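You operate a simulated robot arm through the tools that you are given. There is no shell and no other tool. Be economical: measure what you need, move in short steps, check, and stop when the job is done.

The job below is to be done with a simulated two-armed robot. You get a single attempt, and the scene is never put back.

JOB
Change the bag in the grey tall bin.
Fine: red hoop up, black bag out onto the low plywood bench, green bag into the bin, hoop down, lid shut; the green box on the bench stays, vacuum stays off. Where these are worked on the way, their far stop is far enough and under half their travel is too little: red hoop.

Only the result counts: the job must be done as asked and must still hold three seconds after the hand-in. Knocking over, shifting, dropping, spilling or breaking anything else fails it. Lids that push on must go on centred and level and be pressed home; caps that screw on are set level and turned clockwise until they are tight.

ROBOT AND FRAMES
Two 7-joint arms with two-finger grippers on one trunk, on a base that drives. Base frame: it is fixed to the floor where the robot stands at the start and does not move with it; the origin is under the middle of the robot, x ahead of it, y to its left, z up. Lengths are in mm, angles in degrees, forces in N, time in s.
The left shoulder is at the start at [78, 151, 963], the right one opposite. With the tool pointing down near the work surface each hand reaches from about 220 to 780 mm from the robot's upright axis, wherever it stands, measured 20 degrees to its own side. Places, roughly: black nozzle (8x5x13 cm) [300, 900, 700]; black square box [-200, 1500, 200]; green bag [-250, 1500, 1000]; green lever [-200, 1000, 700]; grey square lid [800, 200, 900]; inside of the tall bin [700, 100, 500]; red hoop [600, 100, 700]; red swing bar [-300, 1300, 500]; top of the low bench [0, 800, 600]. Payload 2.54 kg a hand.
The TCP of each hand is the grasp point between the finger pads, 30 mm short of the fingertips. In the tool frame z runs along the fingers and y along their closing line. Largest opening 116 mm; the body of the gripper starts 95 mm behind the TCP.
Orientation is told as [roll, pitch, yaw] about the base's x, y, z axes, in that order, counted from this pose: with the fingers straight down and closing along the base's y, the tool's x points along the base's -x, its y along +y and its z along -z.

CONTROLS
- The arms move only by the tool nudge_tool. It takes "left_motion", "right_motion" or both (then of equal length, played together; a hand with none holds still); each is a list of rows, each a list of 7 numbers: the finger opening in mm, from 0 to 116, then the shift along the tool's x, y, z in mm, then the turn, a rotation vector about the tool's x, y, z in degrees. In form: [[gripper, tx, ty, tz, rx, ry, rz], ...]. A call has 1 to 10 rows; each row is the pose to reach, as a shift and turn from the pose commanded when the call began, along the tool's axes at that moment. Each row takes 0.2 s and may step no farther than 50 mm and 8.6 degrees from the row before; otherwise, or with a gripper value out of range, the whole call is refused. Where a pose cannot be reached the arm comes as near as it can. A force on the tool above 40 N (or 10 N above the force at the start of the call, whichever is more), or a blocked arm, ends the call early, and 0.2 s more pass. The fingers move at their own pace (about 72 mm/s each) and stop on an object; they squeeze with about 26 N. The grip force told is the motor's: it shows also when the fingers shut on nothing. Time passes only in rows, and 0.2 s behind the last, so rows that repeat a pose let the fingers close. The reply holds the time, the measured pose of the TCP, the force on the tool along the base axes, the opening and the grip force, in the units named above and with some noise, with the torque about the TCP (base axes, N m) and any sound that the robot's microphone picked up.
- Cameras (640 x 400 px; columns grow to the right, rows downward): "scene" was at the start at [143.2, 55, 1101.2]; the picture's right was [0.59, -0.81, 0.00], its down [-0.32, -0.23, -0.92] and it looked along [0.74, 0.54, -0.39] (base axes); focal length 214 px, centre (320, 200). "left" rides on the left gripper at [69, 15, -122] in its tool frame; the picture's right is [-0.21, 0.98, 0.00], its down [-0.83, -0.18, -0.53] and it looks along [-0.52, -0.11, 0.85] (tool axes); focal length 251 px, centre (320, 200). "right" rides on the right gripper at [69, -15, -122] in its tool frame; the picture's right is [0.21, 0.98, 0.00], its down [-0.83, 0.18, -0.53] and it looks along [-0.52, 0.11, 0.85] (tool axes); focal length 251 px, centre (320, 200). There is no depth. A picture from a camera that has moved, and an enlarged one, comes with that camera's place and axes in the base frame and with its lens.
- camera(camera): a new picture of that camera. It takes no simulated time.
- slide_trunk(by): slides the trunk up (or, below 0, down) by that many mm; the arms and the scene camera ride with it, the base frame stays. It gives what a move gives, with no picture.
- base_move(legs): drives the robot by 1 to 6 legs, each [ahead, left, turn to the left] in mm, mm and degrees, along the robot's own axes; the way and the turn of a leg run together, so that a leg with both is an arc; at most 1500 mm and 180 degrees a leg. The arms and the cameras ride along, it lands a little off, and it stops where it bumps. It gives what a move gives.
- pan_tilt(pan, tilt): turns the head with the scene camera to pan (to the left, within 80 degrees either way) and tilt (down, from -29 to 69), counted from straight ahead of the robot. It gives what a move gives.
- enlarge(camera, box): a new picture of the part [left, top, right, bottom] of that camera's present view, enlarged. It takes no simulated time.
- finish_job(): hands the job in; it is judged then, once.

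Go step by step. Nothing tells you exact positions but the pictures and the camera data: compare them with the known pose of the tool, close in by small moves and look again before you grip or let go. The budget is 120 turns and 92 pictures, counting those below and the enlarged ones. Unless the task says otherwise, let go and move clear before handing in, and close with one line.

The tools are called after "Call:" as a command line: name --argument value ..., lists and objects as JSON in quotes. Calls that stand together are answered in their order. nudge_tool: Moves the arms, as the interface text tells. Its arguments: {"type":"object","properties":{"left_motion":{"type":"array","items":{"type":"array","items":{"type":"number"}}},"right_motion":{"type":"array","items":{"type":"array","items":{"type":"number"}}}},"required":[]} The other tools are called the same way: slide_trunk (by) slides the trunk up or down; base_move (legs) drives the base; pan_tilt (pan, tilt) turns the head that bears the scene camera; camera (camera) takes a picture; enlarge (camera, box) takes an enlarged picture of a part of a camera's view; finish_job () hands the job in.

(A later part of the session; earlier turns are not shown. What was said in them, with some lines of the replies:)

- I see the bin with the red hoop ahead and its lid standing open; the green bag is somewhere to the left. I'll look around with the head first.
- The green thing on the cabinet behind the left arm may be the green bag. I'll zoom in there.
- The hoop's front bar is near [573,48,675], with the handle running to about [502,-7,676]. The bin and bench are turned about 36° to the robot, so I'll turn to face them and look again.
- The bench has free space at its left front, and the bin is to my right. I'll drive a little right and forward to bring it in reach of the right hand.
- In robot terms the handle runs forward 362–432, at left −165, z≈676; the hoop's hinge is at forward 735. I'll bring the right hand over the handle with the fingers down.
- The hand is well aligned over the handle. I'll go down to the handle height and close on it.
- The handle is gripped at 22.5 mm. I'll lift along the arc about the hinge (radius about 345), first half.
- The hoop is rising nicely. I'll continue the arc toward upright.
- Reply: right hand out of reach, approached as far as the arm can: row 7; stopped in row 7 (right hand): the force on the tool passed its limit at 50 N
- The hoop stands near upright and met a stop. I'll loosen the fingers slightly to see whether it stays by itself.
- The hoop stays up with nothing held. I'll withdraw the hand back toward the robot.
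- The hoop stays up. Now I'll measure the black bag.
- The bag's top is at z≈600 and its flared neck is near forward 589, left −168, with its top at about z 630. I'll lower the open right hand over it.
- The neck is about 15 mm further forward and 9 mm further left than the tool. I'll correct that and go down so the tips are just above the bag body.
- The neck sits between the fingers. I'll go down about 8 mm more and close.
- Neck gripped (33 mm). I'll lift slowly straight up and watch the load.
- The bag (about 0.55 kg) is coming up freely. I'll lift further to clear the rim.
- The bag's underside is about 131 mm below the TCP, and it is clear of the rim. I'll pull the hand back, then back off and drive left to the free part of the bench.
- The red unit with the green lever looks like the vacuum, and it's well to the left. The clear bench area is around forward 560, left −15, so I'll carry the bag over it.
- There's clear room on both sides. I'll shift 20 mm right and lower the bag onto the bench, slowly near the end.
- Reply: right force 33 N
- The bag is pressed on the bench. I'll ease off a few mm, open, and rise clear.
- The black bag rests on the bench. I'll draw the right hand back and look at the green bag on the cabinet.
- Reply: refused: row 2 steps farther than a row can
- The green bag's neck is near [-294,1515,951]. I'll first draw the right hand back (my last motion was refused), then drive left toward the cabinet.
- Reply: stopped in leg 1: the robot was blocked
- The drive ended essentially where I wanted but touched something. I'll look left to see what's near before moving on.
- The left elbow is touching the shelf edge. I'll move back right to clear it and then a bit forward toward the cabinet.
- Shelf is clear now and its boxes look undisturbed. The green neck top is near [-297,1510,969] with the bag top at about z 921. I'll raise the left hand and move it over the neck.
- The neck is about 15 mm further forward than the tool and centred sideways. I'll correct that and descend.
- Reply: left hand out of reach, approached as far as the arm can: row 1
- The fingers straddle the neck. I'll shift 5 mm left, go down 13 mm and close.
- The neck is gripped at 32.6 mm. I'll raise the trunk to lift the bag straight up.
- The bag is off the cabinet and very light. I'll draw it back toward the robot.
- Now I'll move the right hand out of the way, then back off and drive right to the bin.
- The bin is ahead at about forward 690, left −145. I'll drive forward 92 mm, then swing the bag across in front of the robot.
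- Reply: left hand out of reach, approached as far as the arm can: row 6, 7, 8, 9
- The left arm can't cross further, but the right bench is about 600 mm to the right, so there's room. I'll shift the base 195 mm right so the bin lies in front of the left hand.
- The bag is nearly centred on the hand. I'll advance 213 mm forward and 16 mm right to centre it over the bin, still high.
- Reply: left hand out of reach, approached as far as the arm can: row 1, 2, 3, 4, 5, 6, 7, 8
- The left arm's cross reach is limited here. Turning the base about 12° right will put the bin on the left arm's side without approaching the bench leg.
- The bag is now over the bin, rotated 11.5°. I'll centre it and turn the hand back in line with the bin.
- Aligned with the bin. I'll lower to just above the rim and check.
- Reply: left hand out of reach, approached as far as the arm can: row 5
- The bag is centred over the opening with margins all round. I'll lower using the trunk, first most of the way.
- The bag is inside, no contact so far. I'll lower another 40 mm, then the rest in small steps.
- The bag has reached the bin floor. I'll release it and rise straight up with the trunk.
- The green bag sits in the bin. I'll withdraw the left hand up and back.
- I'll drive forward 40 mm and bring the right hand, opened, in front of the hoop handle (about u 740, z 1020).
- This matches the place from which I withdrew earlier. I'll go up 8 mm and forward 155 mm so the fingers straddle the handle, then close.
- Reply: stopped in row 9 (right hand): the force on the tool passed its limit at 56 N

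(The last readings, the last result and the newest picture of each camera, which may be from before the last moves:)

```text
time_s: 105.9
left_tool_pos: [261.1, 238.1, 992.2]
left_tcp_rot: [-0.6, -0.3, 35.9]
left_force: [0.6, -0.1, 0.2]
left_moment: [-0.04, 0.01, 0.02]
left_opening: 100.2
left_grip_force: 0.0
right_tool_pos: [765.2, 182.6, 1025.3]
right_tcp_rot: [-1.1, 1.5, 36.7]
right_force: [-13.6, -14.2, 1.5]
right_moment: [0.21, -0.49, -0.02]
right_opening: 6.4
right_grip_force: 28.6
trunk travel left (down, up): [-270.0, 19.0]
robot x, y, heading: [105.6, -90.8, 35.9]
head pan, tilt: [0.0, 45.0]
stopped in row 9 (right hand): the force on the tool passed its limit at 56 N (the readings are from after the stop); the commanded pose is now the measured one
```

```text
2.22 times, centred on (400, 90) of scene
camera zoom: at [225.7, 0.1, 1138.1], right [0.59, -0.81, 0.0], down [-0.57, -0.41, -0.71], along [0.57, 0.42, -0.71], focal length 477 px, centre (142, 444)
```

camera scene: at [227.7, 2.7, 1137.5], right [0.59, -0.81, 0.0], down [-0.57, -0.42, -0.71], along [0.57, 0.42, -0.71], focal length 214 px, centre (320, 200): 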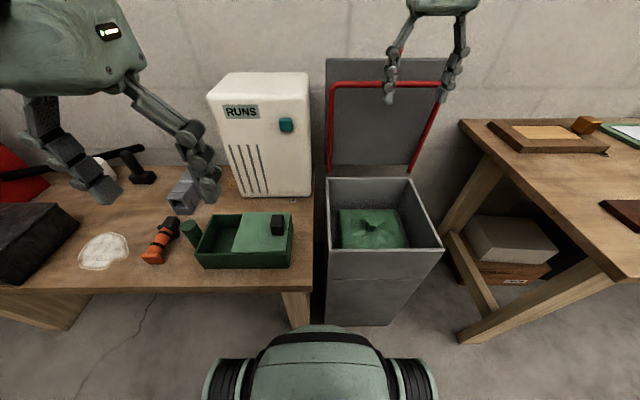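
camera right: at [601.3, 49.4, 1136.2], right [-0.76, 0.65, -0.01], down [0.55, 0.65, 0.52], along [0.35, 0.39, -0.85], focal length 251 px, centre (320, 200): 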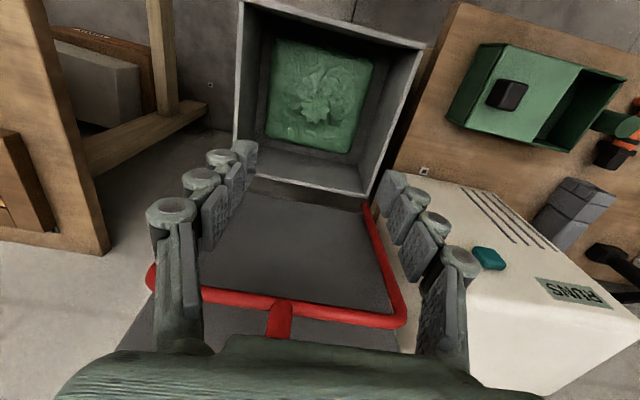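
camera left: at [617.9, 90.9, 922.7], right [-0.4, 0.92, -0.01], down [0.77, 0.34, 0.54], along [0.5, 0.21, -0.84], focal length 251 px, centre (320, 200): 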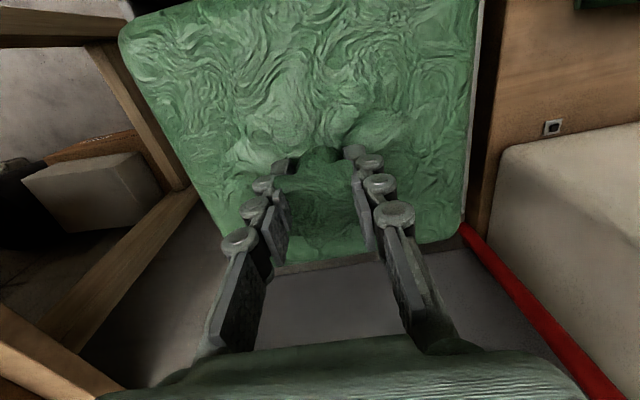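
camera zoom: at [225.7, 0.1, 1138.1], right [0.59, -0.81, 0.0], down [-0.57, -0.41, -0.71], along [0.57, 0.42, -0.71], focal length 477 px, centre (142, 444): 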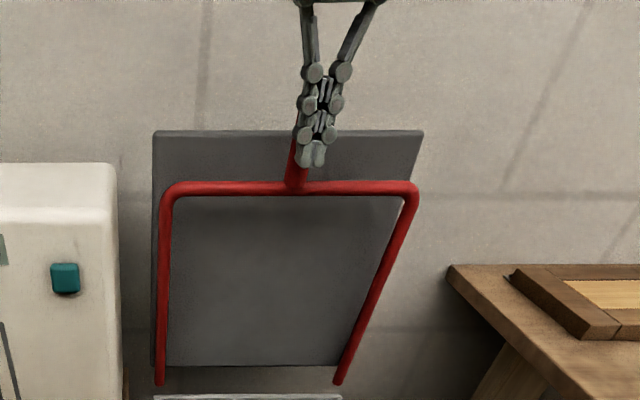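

The fingers closed in front of the handle – about 14 mm short. I'll back off, open, shift 6 mm left and go in deeper.

Call:
nudge_tool --right_motion '[[20, 25, 2, 0, 0, -1, 0], [80, 35, 6, 2, 0, -1, 0], [80, 35, 6, 2, 0, -1, 0], [80, 35, 6, 2, 0, -1, 0], [80, 10, 6, 2, 0, -1, 0], [80, -10, 6, 2, 0, -1, 0], [80, -17, 6, 2, 0, -1, 0], [80, -17, 6, 2, 0, -1, 0]]'

Call:
enlarge --camera "scene" --box '[300, 0, 500, 180]'

```text
time_s: 107.7
left_tool_pos: [263.0, 237.9, 990.6]
left_tcp_rot: [-0.6, -0.2, 35.8]
left_force: [0.5, 0.0, 0.4]
left_moment: [0.0, 0.04, 0.0]
left_opening: 100.2
left_grip_force: 0.1
right_tool_pos: [775.9, 197.9, 1018.7]
right_tcp_rot: [-1.1, 0.4, 36.8]
right_force: [0.1, -0.5, 0.0]
right_moment: [0.02, 0.0, 0.02]
right_opening: 80.0
right_grip_force: 0.0
trunk travel left (down, up): [-270.0, 19.0]
robot x, y, heading: [106.1, -84.0, 35.9]
head pan, tilt: [0.0, 45.0]
```

```text
2.22 times, centred on (400, 90) of scene
camera zoom: at [227.3, 1.5, 1137.6], right [0.59, -0.81, 0.0], down [-0.57, -0.41, -0.71], along [0.57, 0.41, -0.71], focal length 477 px, centre (142, 444)
```

zoom: 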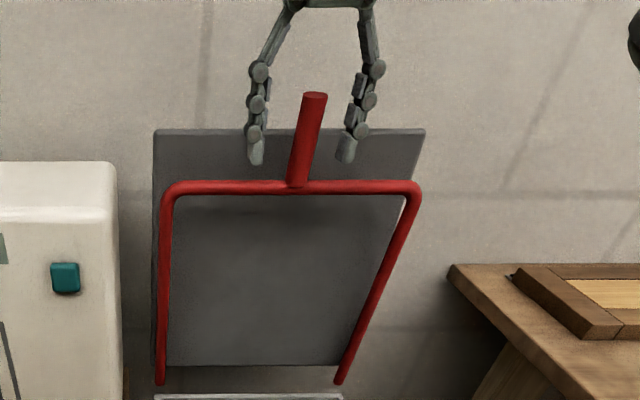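

The handle is now between the fingers. Closing.

Call:
nudge_tool --right_motion '[[50, -4, 0, 0, 0, 0, 0], [20, -4, 0, 0, 0, 0, 0], [0, -4, 0, 0, 0, 0, 0], [0, -4, 0, 0, 0, 0, 0]]'

```text
time_s: 108.7
left_tool_pos: [264.3, 236.1, 989.8]
left_tcp_rot: [-0.6, -0.2, 36.0]
left_force: [0.2, -0.9, 0.5]
left_moment: [0.01, 0.01, 0.01]
left_opening: 100.1
left_grip_force: 0.1
right_tool_pos: [782.9, 197.2, 1018.3]
right_tcp_rot: [-1.2, 0.4, 36.5]
right_force: [9.7, -12.6, 1.5]
right_moment: [0.5, 0.23, -0.11]
right_opening: 23.1
right_grip_force: 45.2
trunk travel left (down, up): [-270.0, 19.0]
robot x, y, heading: [104.6, -87.5, 35.7]
head pan, tilt: [0.0, 45.0]
```

Handle gripped (23 mm). I'll swing the hoop down along the arc.

Call:
nudge_tool --right_motion '[[0, 45.5, 0, 6.5, 0, 0, 0], [0, 86, 0, 17.7, 0, 0, 0], [0, 124.8, 0, 33.8, 0, 0, 0], [0, 161.4, 0, 54.5, 0, 0, 0], [0, 195.1, 0, 79.5, 0, 0, 0], [0, 225.6, 0, 108.4, 0, 0, 0], [0, 252.3, 0, 140.8, 0, 0, 0], [0, 274.9, 0, 176.2, 0, 0, 0], [0, 293, 0, 214.1, 0, 0, 0]]'

Call:
camera --camera "scene"

```text
time_s: 110.7
left_tool_pos: [264.1, 237.5, 989.9]
left_tcp_rot: [-0.4, -0.1, 35.9]
left_force: [0.4, -0.4, -0.6]
left_moment: [0.01, -0.04, 0.01]
left_opening: 100.0
left_grip_force: 0.0
right_tool_pos: [545.5, 21.1, 804.7]
right_tcp_rot: [-1.3, 0.5, 36.6]
right_force: [27.2, -14.7, -2.0]
right_moment: [0.52, -0.73, 0.25]
right_opening: 22.2
right_grip_force: 45.3
trunk travel left (down, up): [-270.0, 19.0]
robot x, y, heading: [107.0, -86.8, 36.3]
head pan, tilt: [0.0, 45.0]
```

```text
27 pictures are left
camera scene: at [229.4, 0.5, 1137.5], right [0.59, -0.81, 0.0], down [-0.57, -0.41, -0.71], along [0.57, 0.42, -0.71], focal length 214 px, centre (320, 200)
```

scene: 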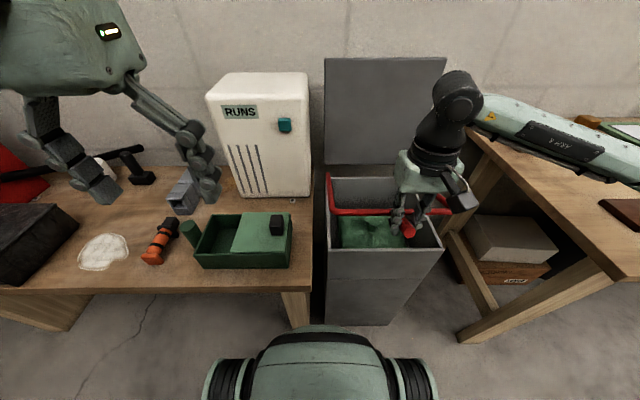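

Nearly down. I'll finish the arc to the rim.

Call:
nudge_tool --right_motion '[[0, 12, 0, 40, 0, 0, 0], [0, 18, 0, 81, 0, 0, 0], [0, 20, 0, 115, 0, 0, 0], [0, 20, 0, 129, 0, 0, 0], [0, 20, 0, 133, 0, 0, 0]]'

Call:
enlarge --camera "scene" --box '[300, 150, 500, 290]'

```text
time_s: 111.9
left_tool_pos: [260.8, 238.9, 990.2]
left_tcp_rot: [-0.6, -0.2, 35.9]
left_force: [-0.1, -0.3, -0.4]
left_moment: [0.01, 0.0, -0.01]
left_opening: 99.8
left_grip_force: 0.0
right_tool_pos: [528.4, 7.4, 672.6]
right_tcp_rot: [-1.0, 0.5, 37.0]
right_force: [-3.6, -3.3, 6.1]
right_moment: [0.02, -0.04, -0.18]
right_opening: 23.6
right_grip_force: 45.3
trunk travel left (down, up): [-270.0, 19.0]
robot x, y, heading: [103.8, -88.4, 35.8]
head pan, tilt: [0.0, 45.0]
```

```text
2.86 times, centred on (400, 220) of scene
camera zoom: at [226.7, 1.4, 1137.6], right [0.59, -0.81, 0.0], down [-0.57, -0.41, -0.71], along [0.57, 0.42, -0.71], focal length 613 px, centre (91, 143)
```

zoom: 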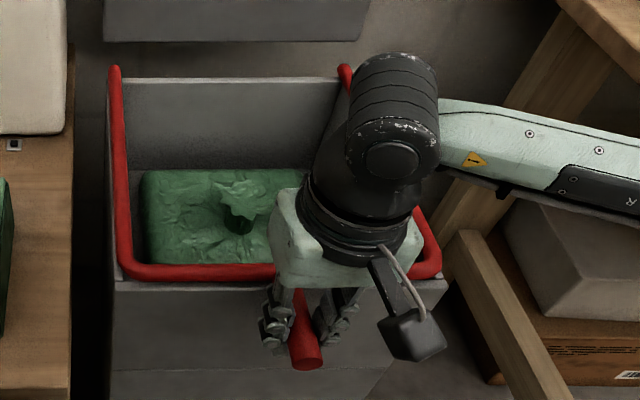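

The hoop is down at its original height. I'll release, rise, and look at the lid from above.

Call:
nudge_tool --right_motion '[[50, 0, 0, 0, 0, 0, 0], [80, 0, 0, 0, 0, 0, 0], [80, 0, 0, 0, 0, 0, 0], [80, 0, 0, -45, 0, 0, 0], [80, 0, 0, -90, 0, 0, 0], [80, 0, 0, -135, 0, 0, 0], [60, 0, 0, -180, 0, 0, 0], [40, 0, 0, -225, 0, 0, 0], [20, 0, 0, -270, 0, 0, 0], [0, 0, 0, -315, 0, 0, 0]]'

Call:
slide_trunk --by 18

Call:
pan_tilt --pan -15 --tilt 22

Call:
camera --camera "scene"

Call:
camera --camera "right"

```text
time_s: 114.1
left_tool_pos: [262.6, 237.5, 990.3]
left_tcp_rot: [-0.6, -0.2, 35.9]
left_force: [-0.5, 0.8, -0.8]
left_moment: [-0.01, -0.03, 0.03]
left_opening: 100.2
left_grip_force: 0.0
right_tool_pos: [532.3, 13.8, 988.4]
right_tcp_rot: [-1.2, 0.5, 36.8]
right_force: [-0.7, 0.6, 0.1]
right_moment: [-0.01, 0.0, -0.01]
right_opening: 0.0
right_grip_force: 26.1
trunk travel left (down, up): [-270.0, 19.0]
robot x, y, heading: [104.2, -85.7, 35.9]
head pan, tilt: [0.0, 45.0]
```

```text
time_s: 114.8
left_tool_pos: [262.6, 238.0, 1008.3]
left_tcp_rot: [-0.5, -0.1, 35.9]
left_force: [0.5, 0.2, 0.0]
left_moment: [-0.02, -0.02, 0.0]
left_opening: 99.9
left_grip_force: 0.1
right_tool_pos: [532.6, 15.3, 1005.3]
right_tcp_rot: [-1.1, 0.4, 36.8]
right_force: [0.3, 0.0, 0.4]
right_moment: [0.01, 0.02, 0.01]
right_opening: 0.0
right_grip_force: 26.2
trunk travel left (down, up): [-288.0, 1.0]
robot x, y, heading: [105.4, -85.6, 36.0]
head pan, tilt: [0.0, 45.0]
```

```text
time_s: 115.6
left_tool_pos: [261.9, 239.2, 1008.7]
left_tcp_rot: [-0.7, -0.2, 35.9]
left_force: [-0.3, 0.0, 0.2]
left_moment: [0.0, -0.02, 0.0]
left_opening: 100.3
left_grip_force: 0.0
right_tool_pos: [531.5, 14.4, 1006.0]
right_tcp_rot: [-1.1, 0.5, 36.8]
right_force: [0.3, 0.8, -0.9]
right_moment: [0.01, 0.01, -0.02]
right_opening: 0.0
right_grip_force: 25.7
trunk travel left (down, up): [-288.0, 1.0]
robot x, y, heading: [105.7, -83.7, 35.8]
head pan, tilt: [-15.0, 22.0]
```

```text
25 pictures are left
camera scene: at [248.1, -13.0, 1191.0], right [0.36, -0.93, 0.0], down [-0.35, -0.13, -0.93], along [0.87, 0.33, -0.38], focal length 214 px, centre (320, 200)
```

scene: 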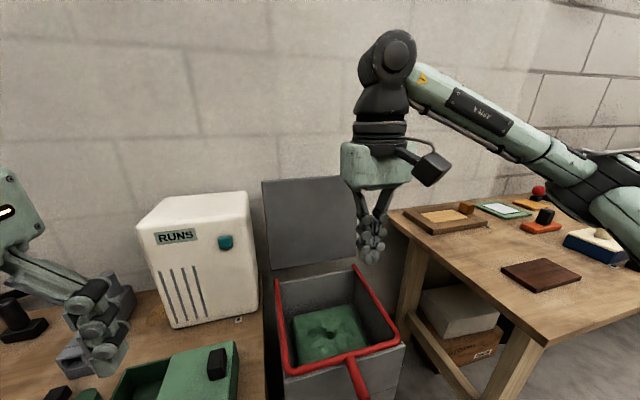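

```text
24 pictures are left
camera right: at [484.9, -36.6, 1129.0], right [-0.76, 0.65, -0.02], down [0.55, 0.65, 0.52], along [0.35, 0.39, -0.85], focal length 251 px, centre (320, 200)
```

right: 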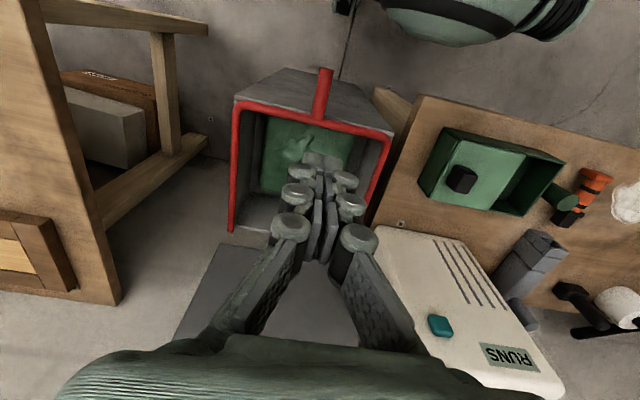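

I need a better fix on the lid's top edge. I'll move forward 50 mm and raise the right hand to look down on the lid.

Call:
base_move --legs '[[50, 0, 0]]'

Call:
nudge_tool --right_motion '[[0, -20, 0, -30, 0, 0, 0], [0, -40, 0, -60, 0, 0, 0], [0, -60, 0, -80, 0, 0, 0]]'

Call:
camera --camera "right"

Call:
camera --camera "scene"

```text
time_s: 116.5
left_tool_pos: [303.6, 268.6, 1008.4]
left_tcp_rot: [-0.6, -0.1, 36.0]
left_force: [0.4, 1.0, -0.5]
left_moment: [-0.04, 0.01, 0.0]
left_opening: 100.0
left_grip_force: 0.0
right_tool_pos: [573.7, 44.0, 1004.7]
right_tcp_rot: [-1.1, 0.5, 37.0]
right_force: [1.5, 0.8, -0.3]
right_moment: [-0.02, 0.03, 0.04]
right_opening: 0.1
right_grip_force: 25.9
trunk travel left (down, up): [-288.0, 1.0]
robot x, y, heading: [151.8, -51.5, 36.0]
head pan, tilt: [-15.0, 22.0]
```

```text
time_s: 117.3
left_tool_pos: [302.9, 270.4, 1009.1]
left_tcp_rot: [-0.7, -0.2, 36.1]
left_force: [-0.1, 0.2, 0.0]
left_moment: [-0.03, -0.03, 0.0]
left_opening: 99.9
left_grip_force: 0.1
right_tool_pos: [624.2, 84.3, 1085.0]
right_tcp_rot: [-1.2, 0.4, 36.9]
right_force: [-0.2, 0.6, -0.1]
right_moment: [-0.01, -0.03, -0.01]
right_opening: 0.0
right_grip_force: 26.1
trunk travel left (down, up): [-288.0, 1.0]
robot x, y, heading: [148.3, -56.8, 36.1]
head pan, tilt: [-15.0, 22.0]
```

```text
23 pictures are left
camera right: at [576.9, 32.7, 1208.4], right [-0.76, 0.65, -0.02], down [0.55, 0.65, 0.52], along [0.35, 0.39, -0.85], focal length 251 px, centre (320, 200)
```

right: 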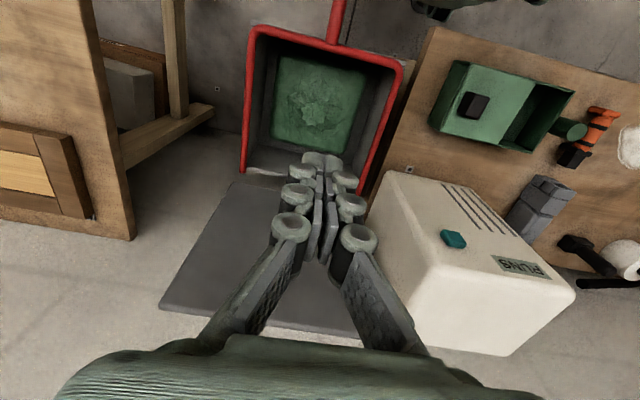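

```text
22 pictures are left
camera scene: at [289.0, 17.2, 1191.0], right [0.36, -0.93, 0.0], down [-0.35, -0.13, -0.93], along [0.87, 0.33, -0.37], focal length 214 px, centre (320, 200)
```

scene: 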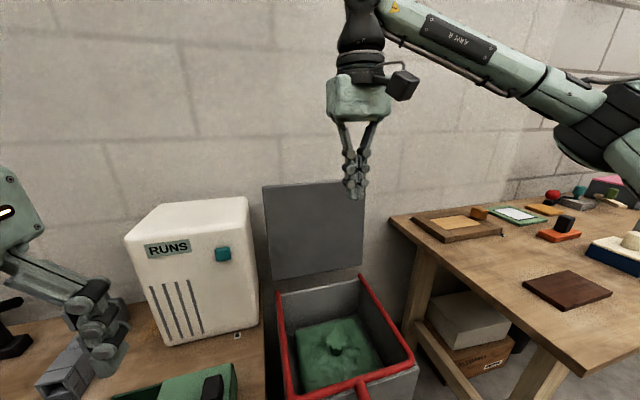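

The lid leans back about 8°: its bottom edge is near u 797, z 698 and its top edge near u 838, z 994. I'll tilt the closed right hand 30° forward and carry it over the top edge to hook behind it.

Call:
nudge_tool --right_motion '[[0, -20, 0, 5, 0, -7.5, 0], [0, -60, 0, 10, 0, -15, 0], [0, -105, 0, 15, 0, -22.5, 0], [0, -150, 0, 20, 0, -30, 0], [0, -195, 0, 25, 0, -30, 0], [0, -240, 0, 30, 0, -30, 0], [0, -285, 0, 33, 0, -30, 0], [0, -320, 0, 33, 0, -30, 0]]'

Call:
camera --camera "scene"

Call:
camera --camera "right"

```text
time_s: 119.2
left_tool_pos: [302.7, 270.1, 1008.3]
left_tcp_rot: [-0.7, -0.1, 36.0]
left_force: [-0.6, -0.3, -0.4]
left_moment: [0.03, 0.01, -0.03]
left_opening: 100.1
left_grip_force: 0.1
right_tool_pos: [877.7, 272.1, 1047.0]
right_tcp_rot: [-1.4, -29.6, 37.7]
right_force: [0.3, 0.0, -0.4]
right_moment: [-0.01, 0.01, -0.04]
right_opening: 0.0
right_grip_force: 26.0
trunk travel left (down, up): [-288.0, 1.0]
robot x, y, heading: [145.0, -53.9, 35.9]
head pan, tilt: [-15.0, 22.0]
```

```text
21 pictures are left
camera scene: at [289.1, 17.4, 1191.0], right [0.36, -0.93, 0.0], down [-0.35, -0.13, -0.93], along [0.87, 0.33, -0.37], focal length 214 px, centre (320, 200)
```

scene: 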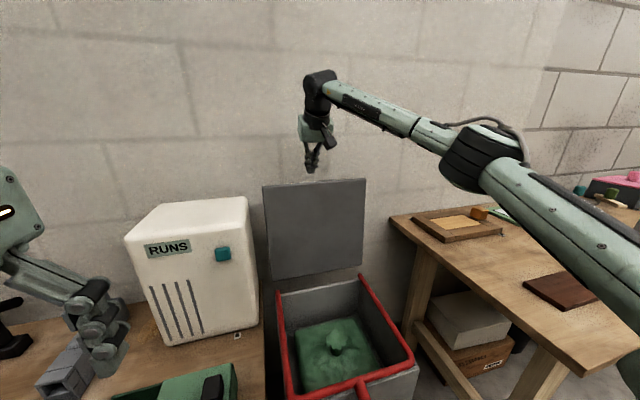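

```text
20 pictures are left
camera right: at [790.2, 189.1, 1119.3], right [-0.73, 0.67, -0.13], down [0.24, 0.43, 0.87], along [0.63, 0.61, -0.48], focal length 251 px, centre (320, 200)
```

right: 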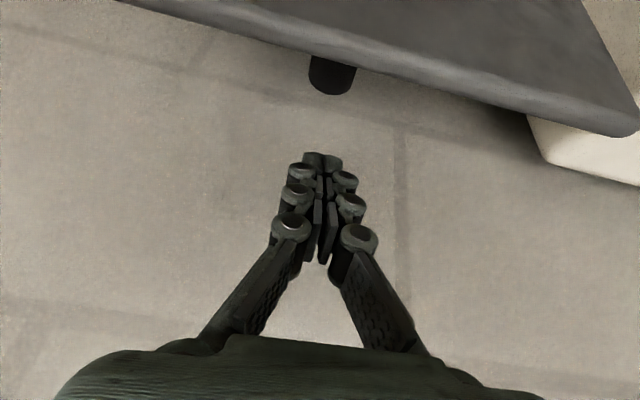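

The fingers are beyond the lid's edge. A black knob sits behind the lid's centre, so I'll shift 65 mm right to miss it and then lower behind the lid.

Call:
nudge_tool --right_motion '[[0, 0, -35, 0, 0, 0, 0], [0, 0, -65, 0, 0, 0, 0], [0, 15, -65, 26, 0, 0, 0], [0, 31, -65, 53.7, 0, 0, 0]]'

Call:
camera --camera "right"

Call:
enlarge --camera "scene" --box '[230, 80, 430, 300]'

```text
time_s: 120.2
left_tool_pos: [303.7, 267.5, 1009.6]
left_tcp_rot: [-0.6, -0.3, 36.0]
left_force: [-1.1, 0.2, -0.4]
left_moment: [0.0, 0.04, 0.03]
left_opening: 100.1
left_grip_force: 0.0
right_tool_pos: [916.8, 219.4, 988.6]
right_tcp_rot: [-1.3, -29.5, 37.5]
right_force: [0.0, 0.3, -0.6]
right_moment: [-0.02, 0.0, -0.01]
right_opening: 0.0
right_grip_force: 26.0
trunk travel left (down, up): [-288.0, 1.0]
robot x, y, heading: [147.4, -54.5, 36.1]
head pan, tilt: [-15.0, 22.0]
```

```text
19 pictures are left
camera right: at [827.8, 136.4, 1062.3], right [-0.73, 0.67, -0.13], down [0.24, 0.43, 0.87], along [0.63, 0.61, -0.48], focal length 251 px, centre (320, 200)
```

right: 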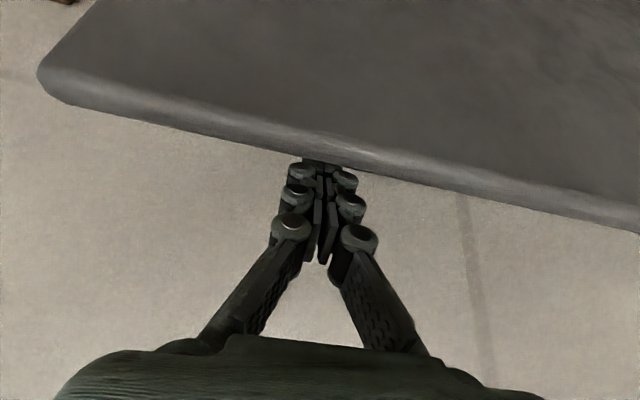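

```text
1.82 times, centred on (330, 190) of scene
camera zoom: at [289.4, 16.9, 1191.1], right [0.36, -0.93, 0.0], down [-0.35, -0.13, -0.93], along [0.87, 0.33, -0.37], focal length 390 px, centre (302, 218)
```

zoom: 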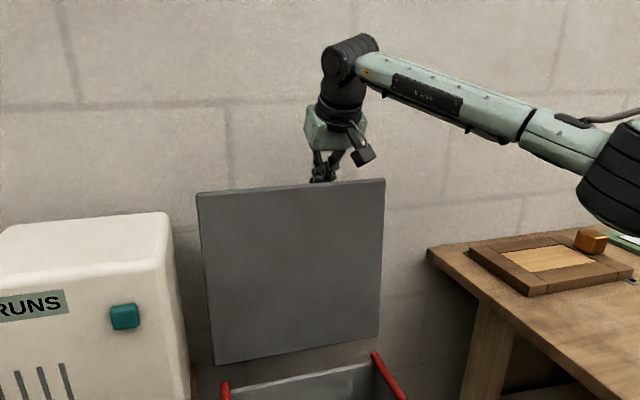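

The fingertips are hooked behind the lid's top edge. I'll pull the lid forward along its arc, first part.

Call:
nudge_tool --right_motion '[[0, 27, 0, -19.8, 0, 0, 0], [0, 65.9, 0, -47.7, 0, 0, 0], [0, 107.9, 0, -68.2, 0, 0, 0], [0, 153.7, 0, -81.4, 0, 0, 0]]'

Call:
camera --camera "scene"

```text
time_s: 121.2
left_tool_pos: [302.8, 268.2, 1007.4]
left_tcp_rot: [-0.6, -0.1, 36.1]
left_force: [-0.7, 0.2, 0.0]
left_moment: [0.0, 0.0, -0.03]
left_opening: 100.1
left_grip_force: 0.0
right_tool_pos: [780.9, 115.4, 982.8]
right_tcp_rot: [-1.4, -29.6, 37.6]
right_force: [0.2, 0.0, 0.2]
right_moment: [0.03, 0.0, 0.02]
right_opening: 0.1
right_grip_force: 28.7
trunk travel left (down, up): [-288.0, 1.0]
robot x, y, heading: [148.2, -59.7, 35.8]
head pan, tilt: [-15.0, 22.0]
```

```text
17 pictures are left
camera scene: at [288.9, 16.5, 1191.2], right [0.36, -0.93, 0.0], down [-0.35, -0.13, -0.93], along [0.87, 0.33, -0.37], focal length 214 px, centre (320, 200)
```

scene: 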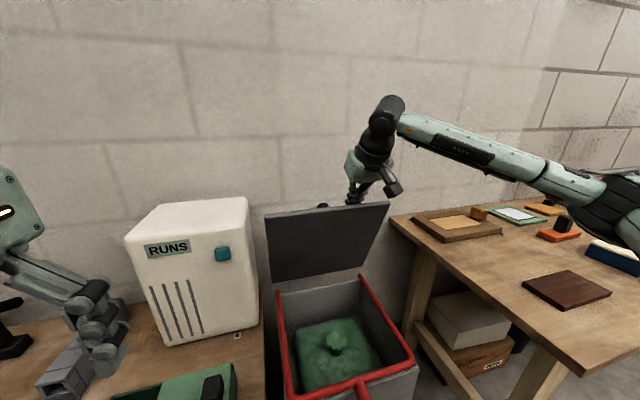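

The lid follows and holds. I'll continue to about 60° forward.

Call:
nudge_tool --right_motion '[[0, 46.3, 0, -5.1, 0, 0, 0], [0, 91.7, 0, -2.5, 0, 0, 0], [0, 136.3, 0, 7.6, 0, 0, 0], [0, 177.3, 0, 24.4, 0, 0, 0]]'

Call:
camera --camera "scene"

```text
time_s: 122.2
left_tool_pos: [302.7, 268.8, 1009.2]
left_tcp_rot: [-0.6, -0.1, 36.0]
left_force: [0.1, 0.2, -0.7]
left_moment: [0.02, -0.03, 0.01]
left_opening: 99.9
left_grip_force: 0.1
right_tool_pos: [663.2, 31.6, 875.7]
right_tcp_rot: [-1.3, -29.5, 37.4]
right_force: [-0.7, 0.7, -0.8]
right_moment: [-0.01, -0.04, 0.0]
right_opening: 0.0
right_grip_force: 29.2
trunk travel left (down, up): [-288.0, 1.0]
robot x, y, heading: [145.4, -55.5, 35.9]
head pan, tilt: [-15.0, 22.0]
```

```text
16 pictures are left
camera scene: at [289.1, 16.7, 1191.1], right [0.36, -0.93, 0.0], down [-0.35, -0.13, -0.93], along [0.87, 0.33, -0.37], focal length 214 px, centre (320, 200)
```

scene: 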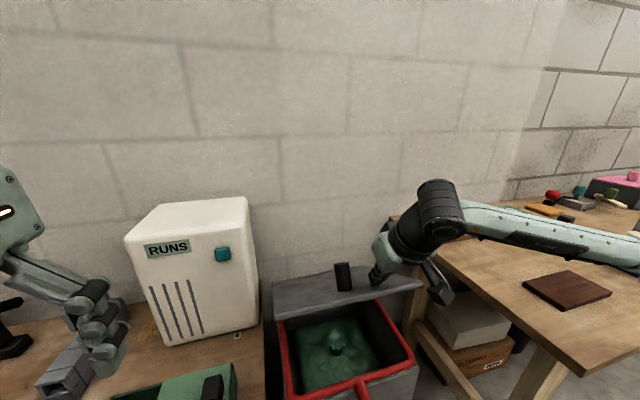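

The lid is following under the fingertips. I'll lower it to shut.

Call:
nudge_tool --right_motion '[[0, 37.8, 0, 23.5, 0, 0, 0], [0, 71.4, 0, 52.6, 0, 0, 0], [0, 94.6, 0, 80, 0, 0, 0], [0, 106.9, 0, 98.1, 0, 0, 0]]'

Call:
camera --camera "scene"

```text
time_s: 123.2
left_tool_pos: [302.6, 267.5, 1009.9]
left_tcp_rot: [-0.6, -0.2, 36.0]
left_force: [-0.4, -0.1, 0.6]
left_moment: [0.0, 0.0, -0.02]
left_opening: 100.0
left_grip_force: 0.1
right_tool_pos: [629.5, 1.3, 738.0]
right_tcp_rot: [-1.2, -29.7, 37.6]
right_force: [0.6, 0.0, -0.3]
right_moment: [0.01, 0.03, 0.01]
right_opening: 0.2
right_grip_force: 28.8
right hand out of reach, approached as far as the arm can: row 2, 3
trunk travel left (down, up): [-288.0, 1.0]
robot x, y, heading: [146.9, -56.5, 36.2]
head pan, tilt: [-15.0, 22.0]
```

```text
15 pictures are left
camera scene: at [289.1, 16.9, 1191.1], right [0.36, -0.93, 0.0], down [-0.35, -0.13, -0.93], along [0.87, 0.33, -0.37], focal length 214 px, centre (320, 200)
```

scene: 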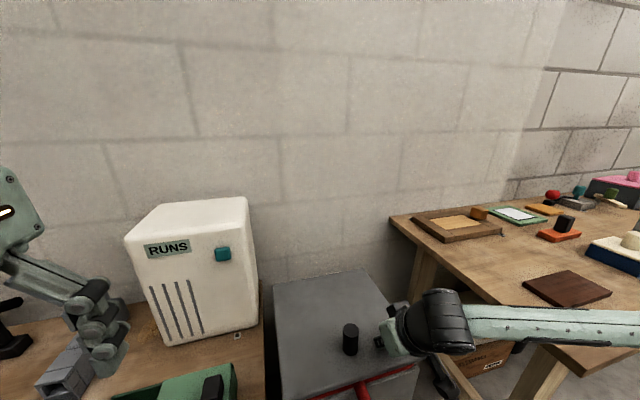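

The lid looks nearly flat; I'll press down gently until there's contact force.

Call:
nudge_tool --right_motion '[[0, 4, 0, 7, 0, 0, 0], [0, 8, 0, 14, 0, 0, 0], [0, 12, 0, 21, 0, 0, 0], [0, 15, 0, 26, 0, 0, 0]]'

Call:
pan_tilt --pan -8 --tilt 48

Call:
camera --camera "scene"

```text
time_s: 123.8
left_tool_pos: [302.3, 268.1, 1009.4]
left_tcp_rot: [-0.6, -0.3, 35.9]
left_force: [-0.4, -0.6, 0.3]
left_moment: [-0.01, 0.03, 0.0]
left_opening: 99.9
left_grip_force: 0.0
right_tool_pos: [630.6, 1.9, 727.6]
right_tcp_rot: [-1.3, -30.8, 37.7]
right_force: [-7.8, -5.8, 23.7]
right_moment: [-0.11, 0.18, 0.09]
right_opening: 5.8
right_grip_force: 28.5
trunk travel left (down, up): [-288.0, 1.0]
robot x, y, heading: [151.6, -55.8, 36.3]
head pan, tilt: [-15.0, 22.0]
stopped in row 3 (right hand): the force on the tool passed its limit at 51 N (the readings are from after the stop); the commanded pose is now the measured one
```

```text
time_s: 124.7
left_tool_pos: [301.0, 268.1, 1008.9]
left_tcp_rot: [-0.7, -0.3, 36.0]
left_force: [0.0, -0.2, -0.1]
left_moment: [0.0, -0.03, 0.0]
left_opening: 99.8
left_grip_force: 0.0
right_tool_pos: [632.1, 2.1, 727.8]
right_tcp_rot: [-1.4, -30.9, 37.6]
right_force: [-4.4, -3.5, 36.1]
right_moment: [0.02, 0.03, 0.1]
right_opening: 5.8
right_grip_force: 28.3
trunk travel left (down, up): [-288.0, 1.0]
robot x, y, heading: [146.2, -58.6, 35.9]
head pan, tilt: [-8.0, 48.0]
```

```text
14 pictures are left
camera scene: at [269.2, 20.0, 1152.2], right [0.47, -0.88, 0.0], down [-0.65, -0.35, -0.67], along [0.59, 0.31, -0.74], focal length 214 px, centre (320, 200)
```

scene: 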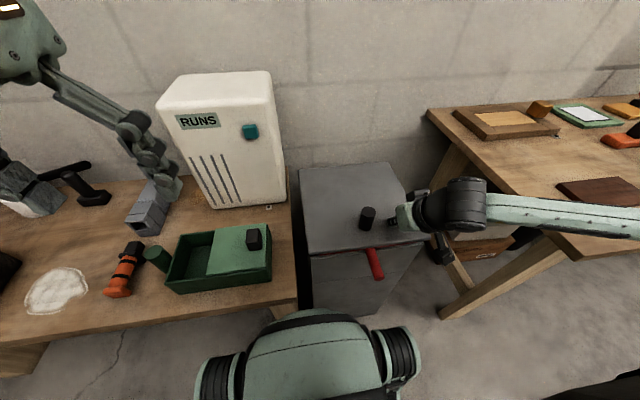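

The lid met a firm stop and lies flat. I'll lift the hand straight off and check everything.

Call:
nudge_tool --right_motion '[[0, -10, 0, -17.3, 0, 0, 0], [0, -30, 0, -52, 0, 0, 0], [0, -50, 0, -86.6, 0, 0, 0], [0, -70, 0, -121, 0, 0, 0], [0, -90, 0, -156, 0, 0, 0]]'

Call:
base_move --legs '[[-100, 0, 0]]'

Call:
camera --camera "scene"

Call:
camera --camera "right"

```text
time_s: 125.9
left_tool_pos: [301.9, 269.1, 1009.1]
left_tcp_rot: [-0.6, -0.1, 36.0]
left_force: [0.3, -0.9, -0.3]
left_moment: [-0.04, 0.02, 0.02]
left_opening: 100.0
left_grip_force: 0.1
right_tool_pos: [640.7, 12.4, 907.3]
right_tcp_rot: [-1.3, -30.0, 37.7]
right_force: [0.1, -0.2, -0.2]
right_moment: [0.0, 0.01, 0.01]
right_opening: 0.2
right_grip_force: 28.7
right hand out of reach, approached as far as the arm can: row 2, 3, 4, 5
trunk travel left (down, up): [-288.0, 1.0]
robot x, y, heading: [145.4, -55.9, 36.1]
head pan, tilt: [-8.0, 48.0]
```

```text
time_s: 127.1
left_tool_pos: [222.1, 210.0, 1009.4]
left_tcp_rot: [-0.6, -0.2, 35.7]
left_force: [0.5, -0.9, 0.1]
left_moment: [0.02, -0.04, -0.02]
left_opening: 100.1
left_grip_force: 0.1
right_tool_pos: [559.7, -47.4, 909.4]
right_tcp_rot: [-1.3, -30.2, 37.5]
right_force: [-0.9, 0.9, -0.7]
right_moment: [-0.03, -0.02, 0.0]
right_opening: 0.2
right_grip_force: 28.8
trunk travel left (down, up): [-288.0, 1.0]
robot x, y, heading: [67.3, -117.3, 36.1]
head pan, tilt: [-8.0, 48.0]
```

```text
13 pictures are left
camera scene: at [190.3, -39.0, 1151.6], right [0.47, -0.88, 0.0], down [-0.66, -0.35, -0.67], along [0.59, 0.31, -0.74], focal length 214 px, centre (320, 200)
```

scene: 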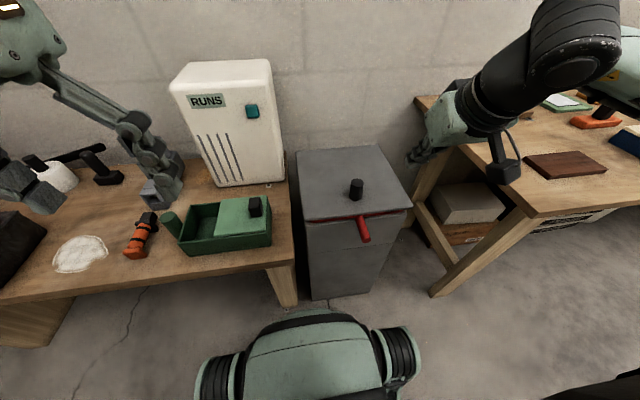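

```text
12 pictures are left
camera right: at [470.5, -131.5, 980.6], right [-0.73, 0.67, -0.13], down [0.24, 0.43, 0.87], along [0.64, 0.61, -0.47], focal length 251 px, centre (320, 200)
```

right: 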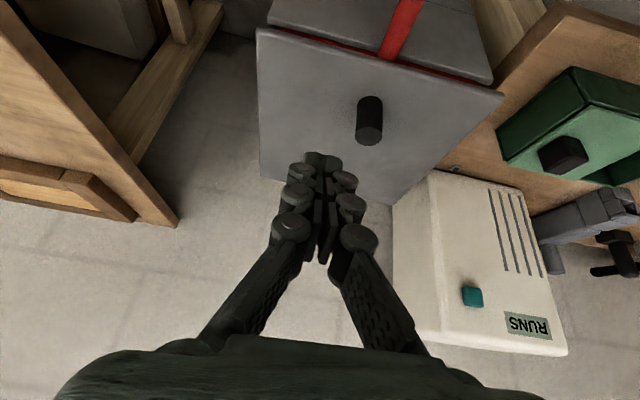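

Lid appears shut. I'll zoom in to check it's flat on the hoop and look at the bench once more.

Call:
enlarge --camera "scene" --box '[280, 130, 430, 260]'

Call:
pan_tilt --pan 45 --tilt 30

Call:
camera --camera "scene"

```text
3.08 times, centred on (355, 195) of scene
camera zoom: at [190.3, -39.0, 1151.6], right [0.47, -0.88, 0.0], down [-0.66, -0.35, -0.67], along [0.59, 0.31, -0.74], focal length 660 px, centre (212, 215)
```

zoom: 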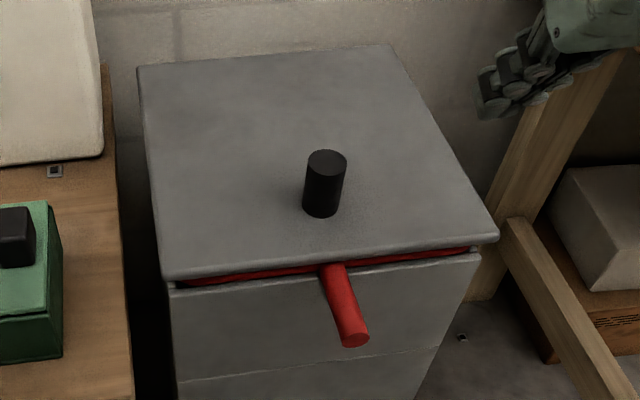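

```text
time_s: 128.3
left_tool_pos: [222.4, 208.7, 1009.0]
left_tcp_rot: [-0.6, -0.1, 35.8]
left_force: [0.1, -0.2, -0.6]
left_moment: [-0.03, 0.01, -0.02]
left_opening: 99.8
left_grip_force: 0.2
right_tool_pos: [559.3, -47.5, 908.9]
right_tcp_rot: [-1.3, -30.1, 37.5]
right_force: [0.0, 0.4, -0.4]
right_moment: [0.0, 0.0, 0.02]
right_opening: 0.0
right_grip_force: 28.5
trunk travel left (down, up): [-288.0, 1.0]
robot x, y, heading: [69.5, -116.6, 35.7]
head pan, tilt: [45.0, 30.0]
```

```text
10 pictures are left
camera scene: at [135.8, 13.9, 1178.2], right [0.99, -0.16, 0.0], down [-0.08, -0.49, -0.87], along [0.14, 0.85, -0.5], focal length 214 px, centre (320, 200)
```

scene: 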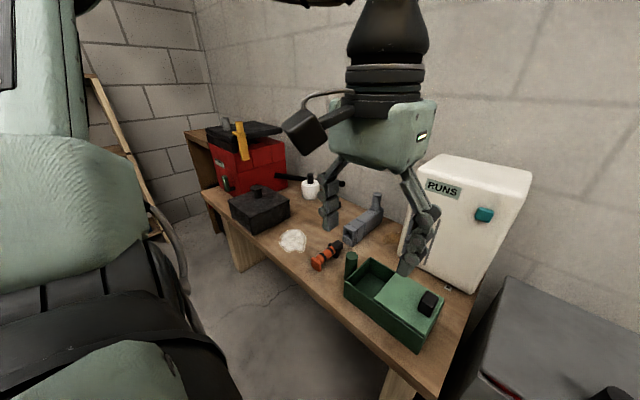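

Everything is in place: the hoop is down, the lid is flat on it, the black bag is on the bench, and the other items look undisturbed. Both hands are clear, so I'm handing in.

Call:
finish_job

```text
The job is handed in.
```

I changed the bag in the grey bin: the black bag is on the low plywood bench, the green bag is in the bin, the red hoop is down and the lid is shut. I left the green box and the vacuum alone. While driving to the green bag, the left elbow touched the shelf edge; the boxes on it looked undisturbed afterwards.
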